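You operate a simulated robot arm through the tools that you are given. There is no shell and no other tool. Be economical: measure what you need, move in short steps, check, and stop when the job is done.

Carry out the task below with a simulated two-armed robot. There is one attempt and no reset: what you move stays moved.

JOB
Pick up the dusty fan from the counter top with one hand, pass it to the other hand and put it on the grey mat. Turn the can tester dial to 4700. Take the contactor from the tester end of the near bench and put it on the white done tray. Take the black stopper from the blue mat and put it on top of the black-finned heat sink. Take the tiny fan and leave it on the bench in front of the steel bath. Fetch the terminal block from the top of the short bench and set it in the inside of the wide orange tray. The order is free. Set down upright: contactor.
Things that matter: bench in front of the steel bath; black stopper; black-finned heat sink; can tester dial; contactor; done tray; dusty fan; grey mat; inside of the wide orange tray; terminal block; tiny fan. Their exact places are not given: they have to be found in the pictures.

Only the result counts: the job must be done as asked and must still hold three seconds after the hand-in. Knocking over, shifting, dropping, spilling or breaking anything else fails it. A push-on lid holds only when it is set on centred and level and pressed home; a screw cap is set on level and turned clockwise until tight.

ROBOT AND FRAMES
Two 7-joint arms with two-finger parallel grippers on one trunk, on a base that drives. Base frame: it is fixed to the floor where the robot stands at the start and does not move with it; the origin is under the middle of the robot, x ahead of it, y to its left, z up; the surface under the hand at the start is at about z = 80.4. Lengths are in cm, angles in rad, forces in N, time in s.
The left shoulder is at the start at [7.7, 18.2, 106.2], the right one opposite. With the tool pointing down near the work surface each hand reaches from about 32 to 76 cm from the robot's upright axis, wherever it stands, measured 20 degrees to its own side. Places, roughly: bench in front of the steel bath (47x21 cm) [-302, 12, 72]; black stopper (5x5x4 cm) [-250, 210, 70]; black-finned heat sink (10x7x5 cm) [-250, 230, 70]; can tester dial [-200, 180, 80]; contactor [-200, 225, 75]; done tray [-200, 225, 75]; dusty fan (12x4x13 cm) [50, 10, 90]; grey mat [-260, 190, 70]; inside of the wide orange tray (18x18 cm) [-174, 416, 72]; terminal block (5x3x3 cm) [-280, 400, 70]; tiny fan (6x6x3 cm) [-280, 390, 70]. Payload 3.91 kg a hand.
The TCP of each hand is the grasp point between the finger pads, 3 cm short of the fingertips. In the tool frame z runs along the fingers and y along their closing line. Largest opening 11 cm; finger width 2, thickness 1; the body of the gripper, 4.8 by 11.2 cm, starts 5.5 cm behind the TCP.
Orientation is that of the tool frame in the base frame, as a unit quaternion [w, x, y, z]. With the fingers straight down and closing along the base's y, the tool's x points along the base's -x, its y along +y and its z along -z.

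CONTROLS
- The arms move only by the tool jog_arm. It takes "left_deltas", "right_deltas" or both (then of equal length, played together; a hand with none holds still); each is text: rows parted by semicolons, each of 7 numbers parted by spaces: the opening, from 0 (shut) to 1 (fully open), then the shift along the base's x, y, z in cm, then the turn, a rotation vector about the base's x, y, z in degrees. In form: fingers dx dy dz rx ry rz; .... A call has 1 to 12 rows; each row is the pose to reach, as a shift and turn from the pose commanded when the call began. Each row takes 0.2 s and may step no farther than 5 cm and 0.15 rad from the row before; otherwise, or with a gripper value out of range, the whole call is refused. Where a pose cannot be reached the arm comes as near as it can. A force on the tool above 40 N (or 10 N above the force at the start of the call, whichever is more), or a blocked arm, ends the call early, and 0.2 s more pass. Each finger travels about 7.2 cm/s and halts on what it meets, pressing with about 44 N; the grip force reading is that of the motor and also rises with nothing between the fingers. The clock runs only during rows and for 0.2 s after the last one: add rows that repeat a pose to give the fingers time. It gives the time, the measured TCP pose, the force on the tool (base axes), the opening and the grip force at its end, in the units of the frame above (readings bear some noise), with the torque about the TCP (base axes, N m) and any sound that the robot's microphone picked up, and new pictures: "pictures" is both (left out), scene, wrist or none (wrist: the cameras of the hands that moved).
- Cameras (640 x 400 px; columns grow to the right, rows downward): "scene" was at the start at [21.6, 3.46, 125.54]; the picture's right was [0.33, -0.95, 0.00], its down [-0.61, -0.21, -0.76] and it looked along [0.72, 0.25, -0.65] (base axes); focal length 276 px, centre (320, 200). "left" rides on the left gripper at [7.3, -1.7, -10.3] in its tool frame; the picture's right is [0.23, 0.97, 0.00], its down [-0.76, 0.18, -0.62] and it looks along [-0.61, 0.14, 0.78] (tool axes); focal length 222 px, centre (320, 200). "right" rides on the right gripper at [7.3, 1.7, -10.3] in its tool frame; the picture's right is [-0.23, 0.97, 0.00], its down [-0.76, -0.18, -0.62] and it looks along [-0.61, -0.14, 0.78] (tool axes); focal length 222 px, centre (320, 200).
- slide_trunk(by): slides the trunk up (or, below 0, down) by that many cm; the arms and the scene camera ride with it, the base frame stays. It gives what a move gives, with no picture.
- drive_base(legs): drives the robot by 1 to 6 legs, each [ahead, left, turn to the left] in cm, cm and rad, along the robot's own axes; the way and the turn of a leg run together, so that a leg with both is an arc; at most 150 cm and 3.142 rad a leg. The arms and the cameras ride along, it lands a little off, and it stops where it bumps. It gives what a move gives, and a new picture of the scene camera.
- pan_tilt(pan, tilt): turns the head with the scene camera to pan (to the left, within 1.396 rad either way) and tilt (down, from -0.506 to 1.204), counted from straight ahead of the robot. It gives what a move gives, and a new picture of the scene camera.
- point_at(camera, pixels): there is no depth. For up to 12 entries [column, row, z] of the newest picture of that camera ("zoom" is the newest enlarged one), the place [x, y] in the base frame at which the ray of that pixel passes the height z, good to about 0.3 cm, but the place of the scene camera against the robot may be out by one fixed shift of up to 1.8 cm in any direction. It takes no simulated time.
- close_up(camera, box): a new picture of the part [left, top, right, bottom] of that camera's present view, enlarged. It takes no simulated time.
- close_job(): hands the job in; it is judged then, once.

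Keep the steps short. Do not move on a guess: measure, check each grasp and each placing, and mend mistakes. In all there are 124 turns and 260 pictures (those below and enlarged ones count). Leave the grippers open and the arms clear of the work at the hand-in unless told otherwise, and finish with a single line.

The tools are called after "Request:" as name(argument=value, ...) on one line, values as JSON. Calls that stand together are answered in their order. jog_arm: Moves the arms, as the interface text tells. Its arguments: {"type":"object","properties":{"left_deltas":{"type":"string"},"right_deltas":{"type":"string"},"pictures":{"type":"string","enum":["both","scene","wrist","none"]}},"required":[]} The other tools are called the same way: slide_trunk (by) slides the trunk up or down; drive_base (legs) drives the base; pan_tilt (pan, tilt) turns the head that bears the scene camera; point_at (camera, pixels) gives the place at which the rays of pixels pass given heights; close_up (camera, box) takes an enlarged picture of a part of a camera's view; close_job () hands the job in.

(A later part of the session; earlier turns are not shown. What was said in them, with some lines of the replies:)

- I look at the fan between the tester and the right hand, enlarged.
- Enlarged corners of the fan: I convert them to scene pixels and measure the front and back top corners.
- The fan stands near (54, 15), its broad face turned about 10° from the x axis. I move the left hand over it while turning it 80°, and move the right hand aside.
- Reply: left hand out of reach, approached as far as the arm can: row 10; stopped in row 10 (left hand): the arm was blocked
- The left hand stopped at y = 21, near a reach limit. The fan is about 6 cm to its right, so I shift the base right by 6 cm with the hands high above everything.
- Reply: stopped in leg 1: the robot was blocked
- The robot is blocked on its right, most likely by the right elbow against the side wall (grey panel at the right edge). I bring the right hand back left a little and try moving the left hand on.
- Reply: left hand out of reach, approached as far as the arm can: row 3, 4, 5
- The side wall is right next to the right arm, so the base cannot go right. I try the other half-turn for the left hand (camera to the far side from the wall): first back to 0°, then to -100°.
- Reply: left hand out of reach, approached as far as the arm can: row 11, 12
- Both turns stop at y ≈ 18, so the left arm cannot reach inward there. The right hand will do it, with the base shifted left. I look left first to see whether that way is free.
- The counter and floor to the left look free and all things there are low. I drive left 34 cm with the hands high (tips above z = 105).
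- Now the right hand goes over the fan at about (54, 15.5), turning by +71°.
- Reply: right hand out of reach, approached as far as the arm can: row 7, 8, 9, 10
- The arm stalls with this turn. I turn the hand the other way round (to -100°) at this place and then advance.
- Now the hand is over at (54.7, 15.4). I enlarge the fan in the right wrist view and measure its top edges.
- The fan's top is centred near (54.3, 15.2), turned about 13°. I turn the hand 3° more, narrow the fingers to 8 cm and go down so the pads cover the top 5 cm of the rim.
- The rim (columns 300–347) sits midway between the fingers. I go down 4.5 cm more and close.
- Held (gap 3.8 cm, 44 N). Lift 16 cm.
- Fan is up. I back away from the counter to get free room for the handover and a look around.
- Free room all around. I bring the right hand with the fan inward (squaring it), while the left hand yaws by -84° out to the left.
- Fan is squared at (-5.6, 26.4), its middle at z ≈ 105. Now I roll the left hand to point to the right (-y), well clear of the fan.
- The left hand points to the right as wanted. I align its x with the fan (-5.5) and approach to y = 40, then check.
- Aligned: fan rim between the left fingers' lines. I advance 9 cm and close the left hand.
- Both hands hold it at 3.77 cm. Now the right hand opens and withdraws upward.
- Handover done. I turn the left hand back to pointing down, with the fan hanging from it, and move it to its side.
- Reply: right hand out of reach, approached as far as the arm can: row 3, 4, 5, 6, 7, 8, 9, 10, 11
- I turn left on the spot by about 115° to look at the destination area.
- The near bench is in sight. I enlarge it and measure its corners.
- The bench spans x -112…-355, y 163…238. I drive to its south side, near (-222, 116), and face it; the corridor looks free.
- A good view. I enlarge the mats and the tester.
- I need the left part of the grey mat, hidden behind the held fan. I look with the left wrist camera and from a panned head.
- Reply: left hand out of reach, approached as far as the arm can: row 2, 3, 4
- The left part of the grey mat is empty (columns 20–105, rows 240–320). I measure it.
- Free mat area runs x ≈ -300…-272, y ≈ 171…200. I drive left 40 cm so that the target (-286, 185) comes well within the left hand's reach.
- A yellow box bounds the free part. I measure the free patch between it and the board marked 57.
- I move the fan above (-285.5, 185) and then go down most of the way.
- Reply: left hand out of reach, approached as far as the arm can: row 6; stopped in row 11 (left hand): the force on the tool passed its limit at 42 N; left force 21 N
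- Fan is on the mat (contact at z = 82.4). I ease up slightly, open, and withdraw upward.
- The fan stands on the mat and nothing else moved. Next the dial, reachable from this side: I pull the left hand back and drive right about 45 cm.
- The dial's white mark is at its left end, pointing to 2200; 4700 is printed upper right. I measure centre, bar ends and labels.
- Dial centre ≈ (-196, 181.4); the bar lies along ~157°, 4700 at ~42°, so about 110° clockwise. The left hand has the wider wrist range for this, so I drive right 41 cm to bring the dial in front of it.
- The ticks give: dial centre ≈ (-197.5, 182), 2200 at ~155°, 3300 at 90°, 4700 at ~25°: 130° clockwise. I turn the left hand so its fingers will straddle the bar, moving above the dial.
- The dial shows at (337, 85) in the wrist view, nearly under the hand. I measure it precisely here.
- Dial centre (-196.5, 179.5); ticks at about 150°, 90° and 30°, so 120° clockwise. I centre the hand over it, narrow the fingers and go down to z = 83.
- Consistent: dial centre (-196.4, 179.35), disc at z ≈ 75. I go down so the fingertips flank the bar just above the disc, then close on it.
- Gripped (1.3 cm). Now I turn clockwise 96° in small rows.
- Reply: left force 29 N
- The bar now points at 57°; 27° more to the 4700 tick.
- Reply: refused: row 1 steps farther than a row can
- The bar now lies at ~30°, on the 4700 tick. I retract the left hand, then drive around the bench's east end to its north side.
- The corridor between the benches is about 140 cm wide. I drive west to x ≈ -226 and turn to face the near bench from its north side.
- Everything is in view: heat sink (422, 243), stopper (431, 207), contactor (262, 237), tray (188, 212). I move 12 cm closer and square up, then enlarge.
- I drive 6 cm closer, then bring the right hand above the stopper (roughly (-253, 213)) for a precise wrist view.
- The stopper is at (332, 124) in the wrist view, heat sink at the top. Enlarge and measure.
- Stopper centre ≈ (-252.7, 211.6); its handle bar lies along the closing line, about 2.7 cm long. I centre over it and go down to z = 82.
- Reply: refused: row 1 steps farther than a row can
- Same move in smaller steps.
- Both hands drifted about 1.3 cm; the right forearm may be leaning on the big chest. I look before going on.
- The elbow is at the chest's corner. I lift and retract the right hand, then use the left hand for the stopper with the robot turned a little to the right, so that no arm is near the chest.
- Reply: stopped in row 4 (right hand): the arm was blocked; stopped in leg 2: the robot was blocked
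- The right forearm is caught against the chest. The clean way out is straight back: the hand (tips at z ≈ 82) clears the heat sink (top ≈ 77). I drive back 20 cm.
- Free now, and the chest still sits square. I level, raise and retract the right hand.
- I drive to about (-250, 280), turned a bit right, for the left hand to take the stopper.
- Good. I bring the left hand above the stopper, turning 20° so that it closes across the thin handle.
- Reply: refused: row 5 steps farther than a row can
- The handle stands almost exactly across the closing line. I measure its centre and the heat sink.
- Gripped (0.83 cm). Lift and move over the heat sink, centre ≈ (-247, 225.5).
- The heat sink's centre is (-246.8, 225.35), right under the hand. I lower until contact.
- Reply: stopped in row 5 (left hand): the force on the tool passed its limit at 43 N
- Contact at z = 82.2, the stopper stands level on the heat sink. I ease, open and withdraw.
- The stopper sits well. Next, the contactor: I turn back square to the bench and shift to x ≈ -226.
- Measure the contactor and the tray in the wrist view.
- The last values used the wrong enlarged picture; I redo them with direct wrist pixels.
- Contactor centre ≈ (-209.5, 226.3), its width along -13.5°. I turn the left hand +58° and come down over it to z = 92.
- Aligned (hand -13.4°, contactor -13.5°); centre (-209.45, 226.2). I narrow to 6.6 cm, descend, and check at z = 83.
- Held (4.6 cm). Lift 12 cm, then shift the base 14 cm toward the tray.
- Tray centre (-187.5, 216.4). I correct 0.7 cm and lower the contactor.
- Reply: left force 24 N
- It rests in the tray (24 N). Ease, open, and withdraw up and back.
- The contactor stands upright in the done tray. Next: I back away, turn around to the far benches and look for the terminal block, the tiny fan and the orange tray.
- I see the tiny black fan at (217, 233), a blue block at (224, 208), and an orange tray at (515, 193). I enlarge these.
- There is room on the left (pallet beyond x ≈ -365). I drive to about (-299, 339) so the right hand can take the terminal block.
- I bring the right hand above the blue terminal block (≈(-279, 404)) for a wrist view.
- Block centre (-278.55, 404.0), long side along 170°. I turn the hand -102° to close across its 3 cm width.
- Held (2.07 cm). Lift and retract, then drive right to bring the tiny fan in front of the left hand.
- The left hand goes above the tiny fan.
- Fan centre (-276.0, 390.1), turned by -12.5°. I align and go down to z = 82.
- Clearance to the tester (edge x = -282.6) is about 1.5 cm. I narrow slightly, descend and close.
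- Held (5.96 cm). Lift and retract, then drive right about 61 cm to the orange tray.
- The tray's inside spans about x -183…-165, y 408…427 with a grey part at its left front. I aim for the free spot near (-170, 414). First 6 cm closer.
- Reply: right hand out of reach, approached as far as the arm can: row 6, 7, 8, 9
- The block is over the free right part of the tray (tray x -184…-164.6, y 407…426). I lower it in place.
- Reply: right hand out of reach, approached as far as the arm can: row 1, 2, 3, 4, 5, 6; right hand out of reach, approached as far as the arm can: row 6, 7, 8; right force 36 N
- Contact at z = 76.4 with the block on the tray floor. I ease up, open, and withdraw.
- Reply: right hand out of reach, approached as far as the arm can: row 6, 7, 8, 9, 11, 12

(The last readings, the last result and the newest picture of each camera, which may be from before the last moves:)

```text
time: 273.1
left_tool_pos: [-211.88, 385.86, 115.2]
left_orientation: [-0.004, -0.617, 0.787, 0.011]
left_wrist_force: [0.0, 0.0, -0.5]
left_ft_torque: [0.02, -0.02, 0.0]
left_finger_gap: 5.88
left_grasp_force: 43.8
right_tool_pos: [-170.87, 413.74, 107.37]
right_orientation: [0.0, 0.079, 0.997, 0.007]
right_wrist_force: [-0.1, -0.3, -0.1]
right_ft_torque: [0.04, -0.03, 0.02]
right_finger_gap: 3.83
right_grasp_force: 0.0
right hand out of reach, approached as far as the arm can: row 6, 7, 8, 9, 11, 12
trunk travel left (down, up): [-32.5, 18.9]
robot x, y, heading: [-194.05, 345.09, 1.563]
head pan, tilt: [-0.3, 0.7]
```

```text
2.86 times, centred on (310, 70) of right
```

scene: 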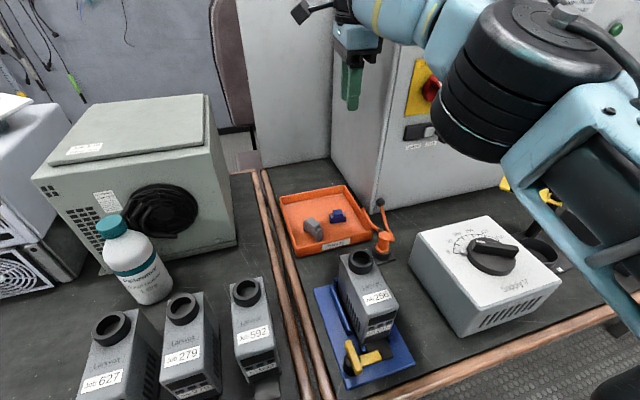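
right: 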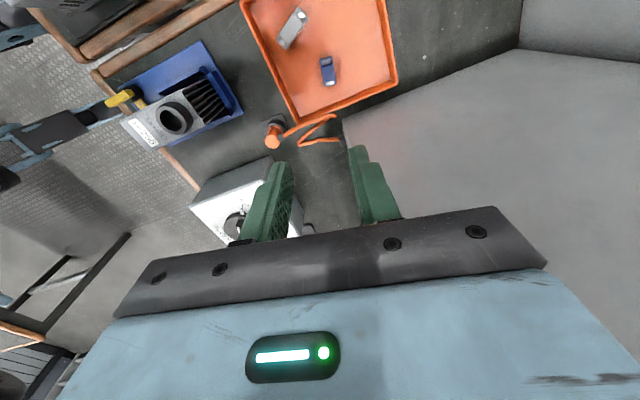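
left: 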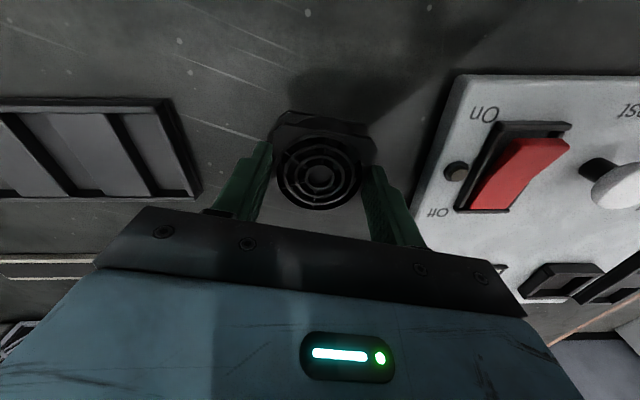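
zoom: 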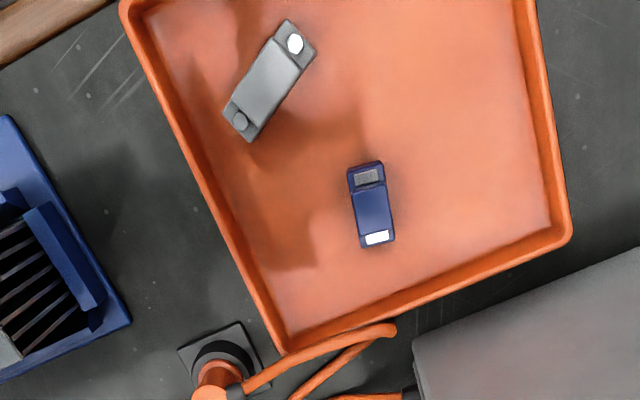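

The terminal block lies inside the orange tray. Now the tiny fan (in the left hand) goes to the steel bath. I retract the right hand and drive back around the bench's east end.

Request:
jog_arm(right_deltas=".5 0 -2 3 0 0 0; .5 0 -5 6 0 0 0; .5 0 -9 9 0 0 0; .5 0 -13.5 10 0 0 0; .5 0 -18 10 0 0 0; .5 0 -22 10 0 0 0; .5 0 -26 10 0 0 0", pictures="none")

Request:
drive_base(legs=[[-47, 0, 0.007], [0, -140, 0], [-150, 0, 0], [-36, 0, 0]])

```text
time: 274.7
left_tool_pos: [-211.77, 385.82, 115.22]
left_orientation: [-0.004, -0.617, 0.787, 0.011]
left_wrist_force: [-0.3, -0.7, -0.6]
left_ft_torque: [0.03, 0.0, 0.04]
left_finger_gap: 5.89
left_grasp_force: 43.9
right_tool_pos: [-170.67, 387.49, 117.01]
right_orientation: [0.0, 0.079, 0.997, 0.006]
right_wrist_force: [0.2, -0.1, 0.6]
right_ft_torque: [0.01, -0.03, 0.0]
right_finger_gap: 5.51
right_grasp_force: 0.1
trunk travel left (down, up): [-32.5, 18.9]
robot x, y, heading: [-194.12, 345.18, 1.562]
head pan, tilt: [-0.3, 0.7]
```

```text
time: 298.5
left_tool_pos: [-73.46, 147.77, 115.3]
left_orientation: [-0.003, -0.629, 0.777, 0.009]
left_wrist_force: [0.4, -0.5, -0.8]
left_ft_torque: [0.0, 0.03, -0.01]
left_finger_gap: 5.89
left_grasp_force: 43.7
right_tool_pos: [-32.52, 150.69, 117.05]
right_orientation: [0.0, 0.063, 0.998, 0.007]
right_wrist_force: [0.3, -0.6, 0.4]
right_ft_torque: [-0.01, -0.03, -0.02]
right_finger_gap: 5.48
right_grasp_force: 0.0
trunk travel left (down, up): [-32.5, 18.9]
robot x, y, heading: [-54.14, 107.5, 1.595]
head pan, tilt: [-0.3, 0.7]
```

scene: 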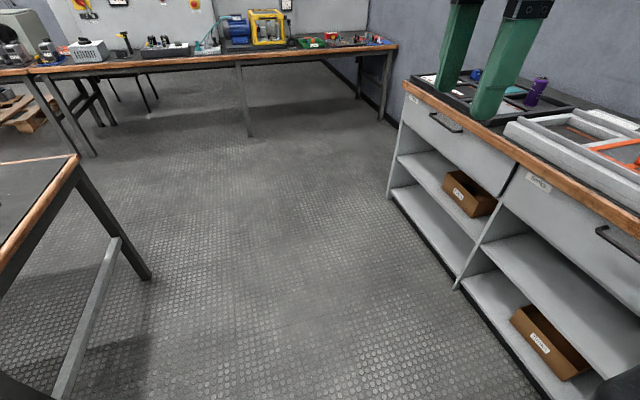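

Good. I turn to face west and look along the south side before driving on.

Request:
drive_base(legs=[[0, 0, 1.546]])

Request:
pan_tilt(pan=0.25, tilt=0.4)

Request:
point_at(camera="scene", pixels=[[320, 200, 0], [100, 300, 0], [200, 250, 0], [250, 200, 72], [150, 220, 72], [300, 180, 72]])

```text
time: 302.7
left_tool_pos: [-95.08, 88.97, 115.2]
left_orientation: [0.009, 0.994, -0.112, -0.004]
left_wrist_force: [0.5, 0.2, -0.8]
left_ft_torque: [-0.03, -0.04, 0.01]
left_finger_gap: 5.87
left_grasp_force: 44.1
right_tool_pos: [-97.39, 130.05, 117.13]
right_orientation: [-0.005, -0.655, 0.755, 0.005]
right_wrist_force: [0.0, -0.1, 0.5]
right_ft_torque: [0.02, -0.02, -0.01]
right_finger_gap: 5.51
right_grasp_force: 0.1
trunk travel left (down, up): [-32.5, 18.9]
robot x, y, heading: [-54.66, 107.24, -3.137]
head pan, tilt: [-0.3, 0.7]
```

scene: 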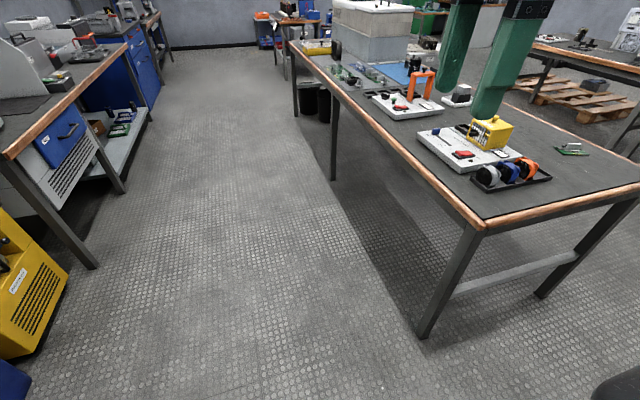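

```text
time: 303.6
left_tool_pos: [-95.12, 89.04, 115.19]
left_orientation: [0.01, 0.994, -0.112, -0.004]
left_wrist_force: [-0.5, 0.1, -0.7]
left_ft_torque: [-0.01, 0.01, 0.0]
left_finger_gap: 5.87
left_grasp_force: 44.4
right_tool_pos: [-97.4, 130.04, 117.02]
right_orientation: [-0.004, -0.656, 0.755, 0.004]
right_wrist_force: [-0.8, 0.1, -0.4]
right_ft_torque: [0.0, -0.01, -0.02]
right_finger_gap: 5.48
right_grasp_force: 0.1
trunk travel left (down, up): [-32.5, 18.9]
robot x, y, heading: [-54.64, 106.97, -3.136]
head pan, tilt: [0.25, 0.4]
```

scene: 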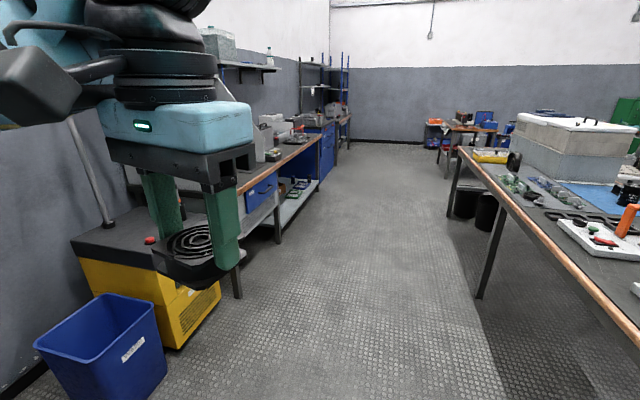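

```text
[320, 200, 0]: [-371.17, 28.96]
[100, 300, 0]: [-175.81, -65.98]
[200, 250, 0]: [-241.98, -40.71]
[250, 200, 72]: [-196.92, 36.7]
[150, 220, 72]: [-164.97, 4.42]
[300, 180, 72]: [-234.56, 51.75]
```

The corridor is free along y ≈ 106. I drive west to x ≈ -318 and turn to face the south bench.

Request:
drive_base(legs=[[150, 0, 0], [114, 0, 0], [0, 0, 1.566]])

Request:
pan_tilt(pan=0.2, tilt=0.65)

```text
time: 320.3
left_tool_pos: [-298.38, 69.01, 115.14]
left_orientation: [0.009, 0.783, 0.622, 0.003]
left_wrist_force: [-0.1, 0.9, -1.1]
left_ft_torque: [0.02, 0.01, -0.02]
left_finger_gap: 5.89
left_grasp_force: 44.3
right_tool_pos: [-339.29, 66.88, 117.02]
right_orientation: [0.006, 0.997, -0.073, 0.001]
right_wrist_force: [0.1, 0.0, 0.1]
right_ft_torque: [0.0, 0.0, -0.01]
right_finger_gap: 5.51
right_grasp_force: 0.1
trunk travel left (down, up): [-32.5, 18.9]
robot x, y, heading: [-316.31, 109.73, -1.569]
head pan, tilt: [0.25, 0.4]
```

scene: 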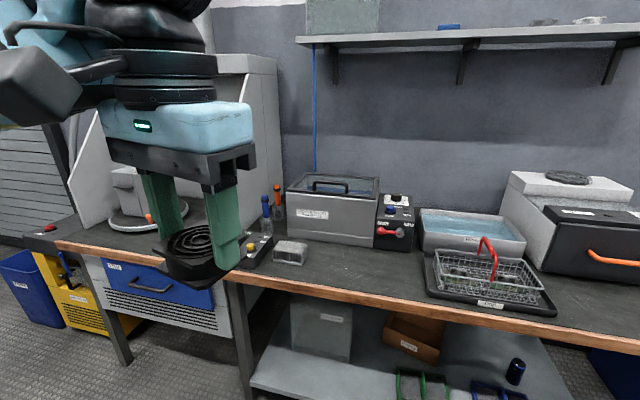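

```text
time: 321.1
left_tool_pos: [-298.45, 69.15, 115.27]
left_orientation: [0.009, 0.783, 0.622, 0.005]
left_wrist_force: [0.1, 0.0, -1.2]
left_ft_torque: [-0.01, 0.02, 0.03]
left_finger_gap: 5.9
left_grasp_force: 43.9
right_tool_pos: [-339.38, 66.88, 116.94]
right_orientation: [0.005, 0.997, -0.073, 0.001]
right_wrist_force: [0.2, 0.6, 0.2]
right_ft_torque: [0.01, 0.03, -0.01]
right_finger_gap: 5.49
right_grasp_force: 0.0
trunk travel left (down, up): [-32.5, 18.9]
robot x, y, heading: [-316.64, 109.84, -1.567]
head pan, tilt: [0.201, 0.649]
```

scene: 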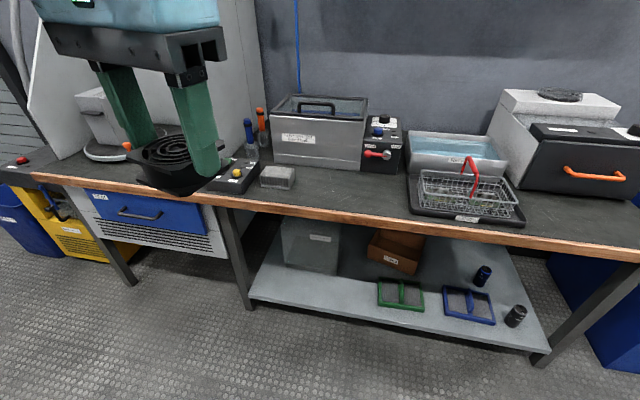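

Request:
point_at(camera="scene", pixels=[[320, 207, 72], [272, 163, 72], [360, 172, 72], [400, 175, 72], [410, 180, 72], [277, 186, 72], [235, 190, 72], [410, 212, 72], [340, 190, 72]])

Request:
close_up(camera="scene", box=[230, 80, 530, 240])

Request:
close_up(camera="scene", box=[230, 90, 420, 200])

```text
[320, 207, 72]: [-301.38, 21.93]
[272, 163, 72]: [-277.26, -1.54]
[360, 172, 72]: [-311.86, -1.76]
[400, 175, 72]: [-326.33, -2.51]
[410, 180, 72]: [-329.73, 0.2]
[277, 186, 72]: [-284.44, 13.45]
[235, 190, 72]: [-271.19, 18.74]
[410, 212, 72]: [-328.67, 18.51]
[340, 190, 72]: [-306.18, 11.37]
```

```text
2.13 times, centred on (380, 160) of scene
```

zoom: 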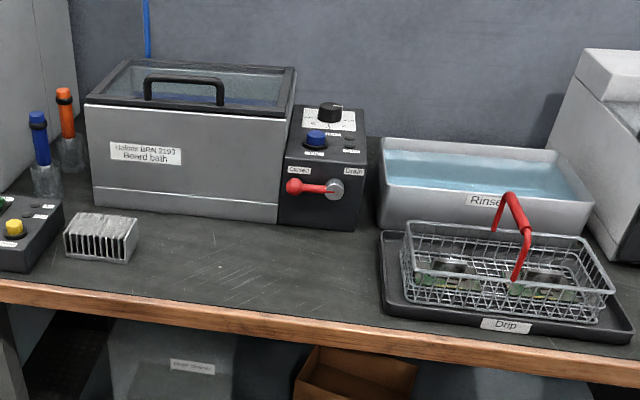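

```text
3.37 times, centred on (325, 145) of scene
```

zoom: 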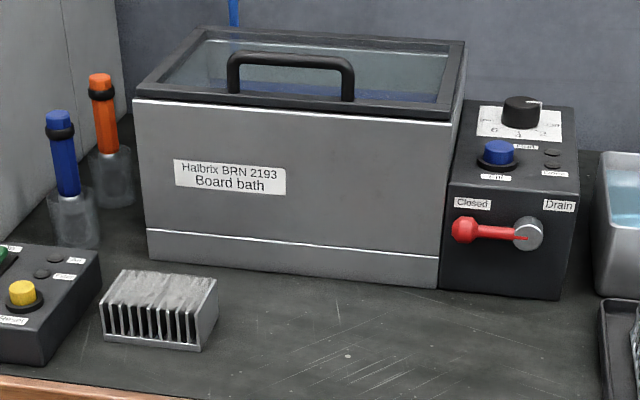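

The steel bath ("Board bath") stands behind; the bench in front of it, x ≈ -325…-285, y ≈ 1…22, is free apart from a silver heat sink at its left. I drive up to it.

Request:
drive_base(legs=[[42, -8, 0]])

Request:
jog_arm(left_deltas=".2 -1 -4 -2 0 0 0; .2 -2 -8 -4 0 0 0; .2 -2 -12 -7 0 0 0; .2 -2 -14 -11 0 0 0; .2 -2 -14 -15 0 0 0; .2 -2 -14 -19 0 0 0", pictures="both")

```text
time: 323.6
left_tool_pos: [-307.01, 27.58, 115.25]
left_orientation: [0.009, 0.787, 0.617, 0.004]
left_wrist_force: [-0.8, 0.1, -0.4]
left_ft_torque: [-0.01, 0.02, 0.02]
left_finger_gap: 5.9
left_grasp_force: 43.7
right_tool_pos: [-347.96, 25.72, 117.2]
right_orientation: [0.006, 0.997, -0.078, 0.001]
right_wrist_force: [-0.3, -0.2, -0.7]
right_ft_torque: [0.03, 0.03, 0.01]
right_finger_gap: 5.52
right_grasp_force: 0.0
trunk travel left (down, up): [-32.5, 18.9]
robot x, y, heading: [-324.8, 68.47, -1.575]
head pan, tilt: [0.201, 0.649]
```

scene: 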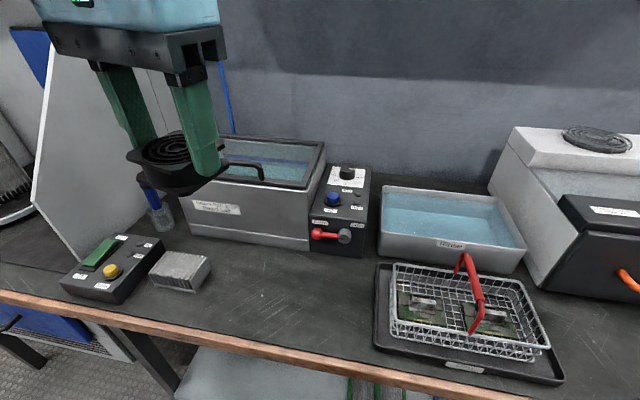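

```text
time: 325.1
left_tool_pos: [-308.84, 13.74, 96.44]
left_orientation: [0.01, 0.786, 0.618, 0.003]
left_wrist_force: [0.7, 0.3, -0.8]
left_ft_torque: [0.01, 0.03, 0.01]
left_finger_gap: 5.88
left_grasp_force: 44.1
right_tool_pos: [-347.91, 25.8, 116.99]
right_orientation: [0.006, 0.997, -0.078, 0.0]
right_wrist_force: [0.1, -0.6, 0.0]
right_ft_torque: [-0.01, -0.03, 0.02]
right_finger_gap: 5.48
right_grasp_force: 0.0
trunk travel left (down, up): [-32.5, 18.9]
robot x, y, heading: [-325.0, 68.53, -1.577]
head pan, tilt: [0.201, 0.649]
```

scene: 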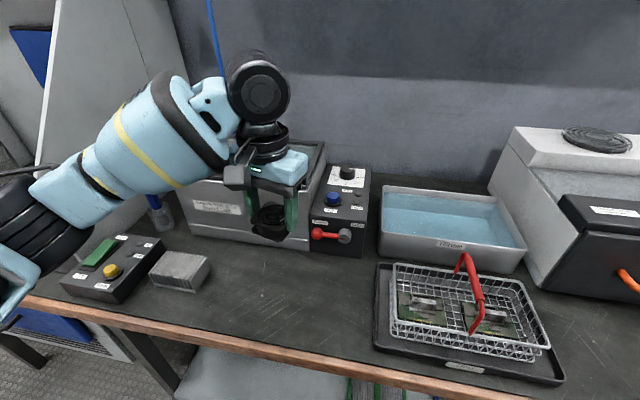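
left: 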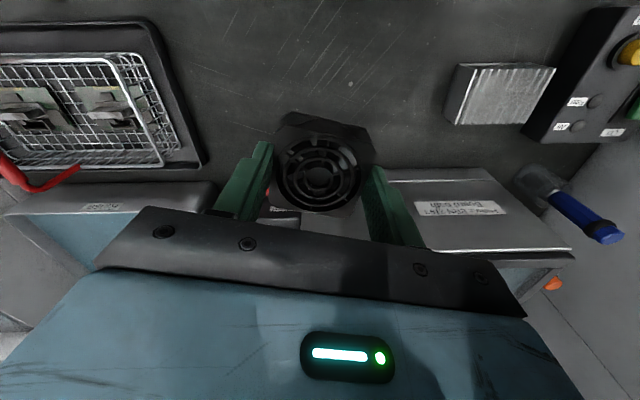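

The spot below is clear. I shift 3 cm left of the lever and lower the tiny fan.

Request:
jog_arm(left_deltas=".2 1.5 -.5 -4 0 0 0; .2 3 -.7 -8 0 0 0; .2 3 -.7 -12 0 0 0; .2 3 -.7 -16 0 0 0; .2 3 -.7 -18.5 0 0 0; .2 3 -.7 -19.3 0 0 0; .2 3 -.7 -19.7 0 0 0; .2 3 -.7 -20.1 0 0 0; .2 3 -.7 -20.5 0 0 0; .2 3 -.7 -20.8 0 0 0", pictures="both")

```text
time: 327.2
left_tool_pos: [-305.87, 12.94, 75.93]
left_orientation: [0.013, 0.786, 0.618, 0.0]
left_wrist_force: [7.9, 1.9, 35.6]
left_ft_torque: [0.16, 0.09, -0.08]
left_finger_gap: 5.94
left_grasp_force: 44.6
right_tool_pos: [-347.86, 26.2, 117.15]
right_orientation: [0.008, 0.997, -0.076, 0.0]
right_wrist_force: [-0.2, -0.3, -0.1]
right_ft_torque: [0.01, -0.01, 0.0]
right_finger_gap: 5.51
right_grasp_force: 0.0
trunk travel left (down, up): [-32.5, 18.9]
robot x, y, heading: [-324.83, 68.43, -1.571]
head pan, tilt: [0.201, 0.649]
```

scene: 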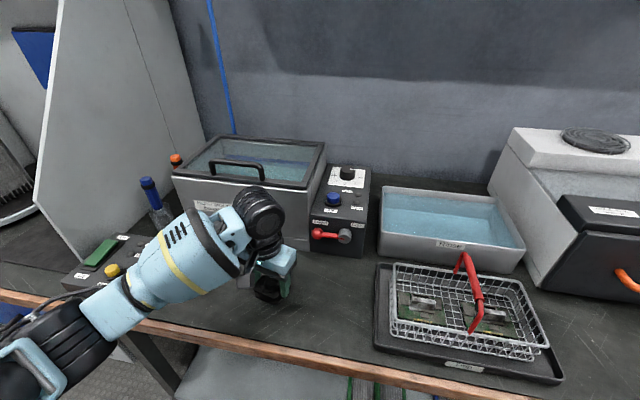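
left: 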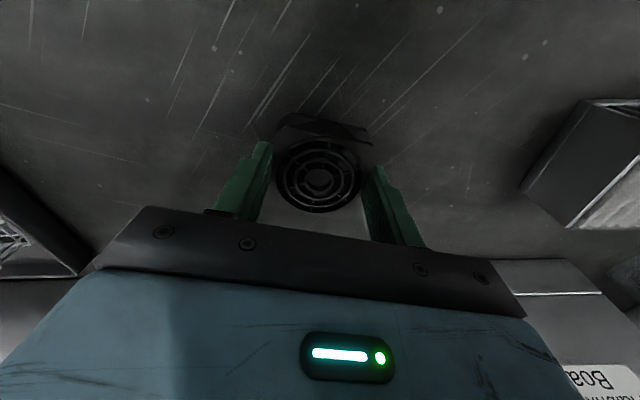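

Contact at z = 75.9. I ease up, open, and withdraw upward.

Request:
jog_arm(left_deltas=".2 0 0 .3 0 0 0; .3 0 0 .3 0 0 0; .5 0 0 .3 0 0 0; .7 0 0 .3 0 0 0; .75 0 0 .3 0 0 0; .75 0 0 3 0 0 0; .75 0 0 7 0 0 0; .75 0 0 12 0 0 0; .75 0 0 17 0 0 0; .75 0 0 22 0 0 0; .75 0 2 27 0 0 0; .75 0 6 30 0 0 0", pictures="both")

Request:
close_up(camera="scene", box=[140, 180, 420, 360])

```text
refused: row 11 steps farther than a row can; nothing moved
```

```text
2.22 times, centred on (280, 270) of scene
```

zoom: 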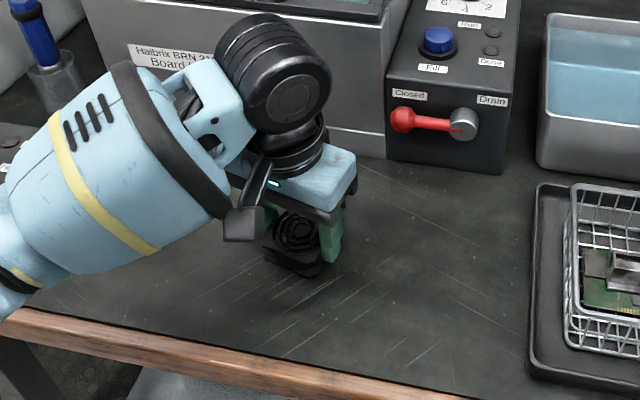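

Request:
jog_arm(left_deltas=".2 0 0 .3 0 0 0; .3 0 0 .3 0 0 0; .5 0 0 .3 0 0 0; .7 0 0 .3 0 0 0; .75 0 0 .3 0 0 0; .75 0 0 3 0 0 0; .75 0 0 7 0 0 0; .75 0 0 12 0 0 0; .75 0 0 17 0 0 0; .75 0 0 22 0 0 0; .75 0 2 26 0 0 0; .75 0 5 29 0 0 0", pictures="both")

Request:
close_up(camera="scene", box=[140, 180, 420, 360])

Request:
point_at(camera="scene", pixels=[[270, 285, 72]])

```text
time: 329.9
left_tool_pos: [-305.91, 18.03, 104.62]
left_orientation: [0.009, 0.785, 0.619, 0.004]
left_wrist_force: [-0.6, 0.0, -0.3]
left_ft_torque: [0.01, 0.0, 0.01]
left_finger_gap: 8.24
left_grasp_force: 0.0
right_tool_pos: [-347.98, 25.93, 117.11]
right_orientation: [0.007, 0.997, -0.077, 0.001]
right_wrist_force: [-0.9, 0.3, 0.2]
right_ft_torque: [0.0, 0.0, -0.01]
right_finger_gap: 5.47
right_grasp_force: 0.0
trunk travel left (down, up): [-32.5, 18.9]
robot x, y, heading: [-324.48, 68.3, -1.578]
head pan, tilt: [0.201, 0.649]
```

scene: 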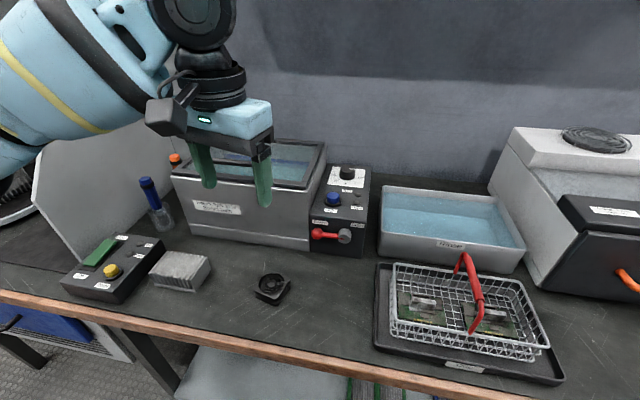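
left: 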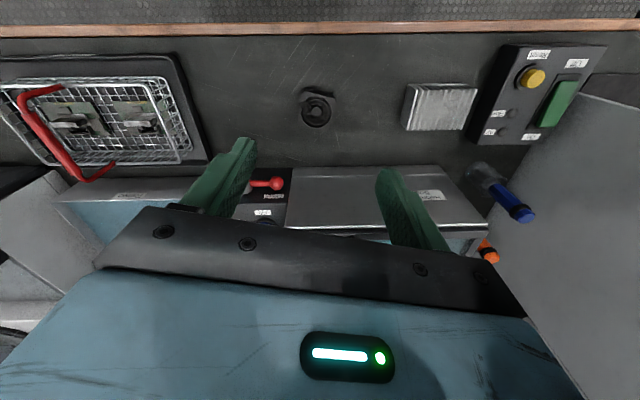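

```text
2.22 times, centred on (280, 270) of scene
```

zoom: 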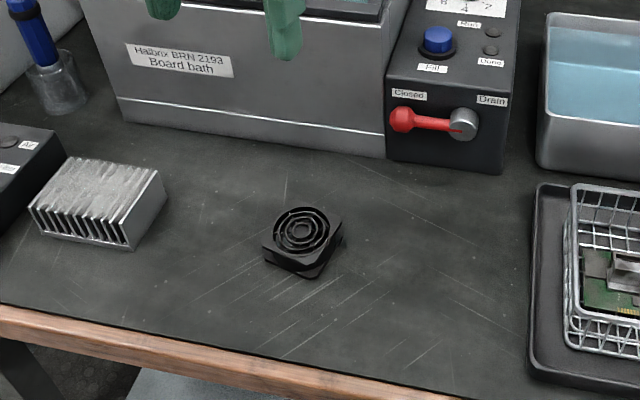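

```text
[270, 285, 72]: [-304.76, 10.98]
```

The tiny fan lies in front of the bath. I retract, open both hands, back off and turn for a last check of the near bench.

Request:
jog_arm(left_deltas="1 0 4 3 0 0 0; 1 0 8 6 0 0 0; 1 0 12 8 0 0 0", right_deltas="1 0 0 0 0 0 0; 1 0 0 0 0 0 0; 1 0 0 0 0 0 0", pictures="none")

Request:
drive_base(legs=[[-37, 0, 0], [0, 80, 0], [0, 0, 1.57], [0, 0, 1.57]])

Request:
pan_tilt(pan=0.0, tilt=0.55)

Request:
close_up(camera="scene", box=[340, 180, 560, 320])

```text
time: 330.6
left_tool_pos: [-305.76, 30.06, 112.55]
left_orientation: [0.011, 0.787, 0.617, 0.004]
left_wrist_force: [0.3, 0.2, 0.3]
left_ft_torque: [-0.02, -0.02, 0.03]
left_finger_gap: 10.97
left_grasp_force: 0.0
right_tool_pos: [-347.96, 25.91, 117.13]
right_orientation: [0.007, 0.997, -0.078, 0.001]
right_wrist_force: [0.9, 0.2, 0.2]
right_ft_torque: [-0.03, 0.03, 0.0]
right_finger_gap: 11.03
right_grasp_force: 0.0
trunk travel left (down, up): [-32.5, 18.9]
robot x, y, heading: [-324.37, 68.91, -1.577]
head pan, tilt: [0.201, 0.649]
```

```text
time: 347.6
left_tool_pos: [-263.47, 144.31, 112.41]
left_orientation: [-0.003, -0.614, 0.789, 0.01]
left_wrist_force: [0.7, 0.0, -0.2]
left_ft_torque: [-0.04, 0.01, -0.02]
left_finger_gap: 10.99
left_grasp_force: 0.1
right_tool_pos: [-221.18, 147.94, 117.07]
right_orientation: [-0.001, 0.082, 0.997, 0.007]
right_wrist_force: [-0.4, 0.1, 0.0]
right_ft_torque: [0.02, 0.01, 0.02]
right_finger_gap: 11.01
right_grasp_force: 0.0
trunk travel left (down, up): [-32.5, 18.9]
robot x, y, heading: [-244.93, 105.62, 1.557]
head pan, tilt: [0.201, 0.649]
```

scene: 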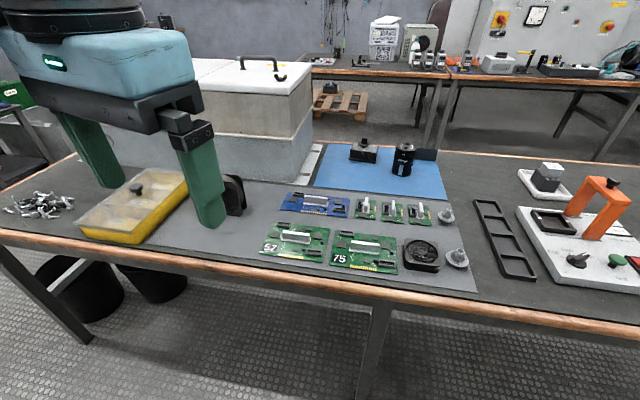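

```text
time: 348.4
left_tool_pos: [-263.39, 144.21, 112.29]
left_orientation: [-0.003, -0.614, 0.789, 0.01]
left_wrist_force: [0.6, 0.3, 0.4]
left_ft_torque: [0.02, 0.02, 0.01]
left_finger_gap: 10.99
left_grasp_force: 0.1
right_tool_pos: [-221.2, 147.99, 117.14]
right_orientation: [-0.002, 0.083, 0.997, 0.008]
right_wrist_force: [0.6, -0.3, -0.2]
right_ft_torque: [-0.03, 0.01, 0.03]
right_finger_gap: 11.01
right_grasp_force: 0.0
trunk travel left (down, up): [-32.5, 18.9]
robot x, y, heading: [-244.94, 105.33, 1.554]
head pan, tilt: [0.0, 0.55]
```

scene: 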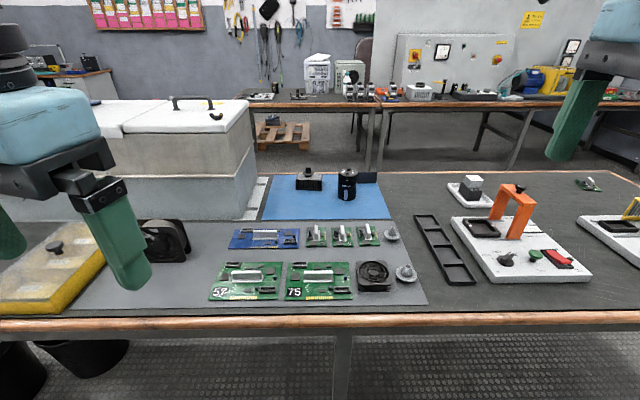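

```text
2.86 times, centred on (450, 250) of scene
```

zoom: 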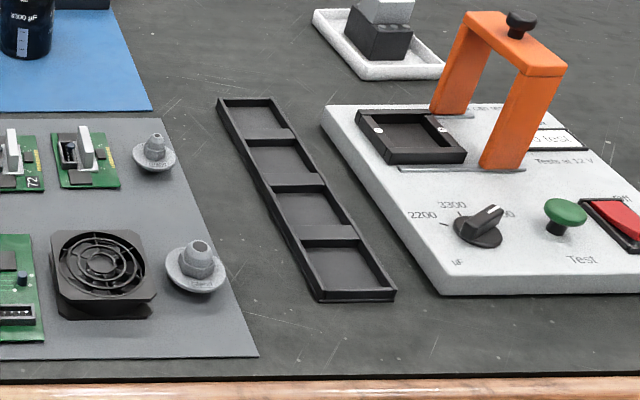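

Everything is in place: the dial mark points to 4700, the contactor is in the tray, the stopper is on the heat sink and the dusty fan is on the mat. Both grippers are open and clear, so I hand in.

Request:
close_job()

```text
The job is handed in.
```

All six tasks are done and the job is handed in; on the way, the right forearm leaned on the large chest on the near bench, which showed no visible shift.
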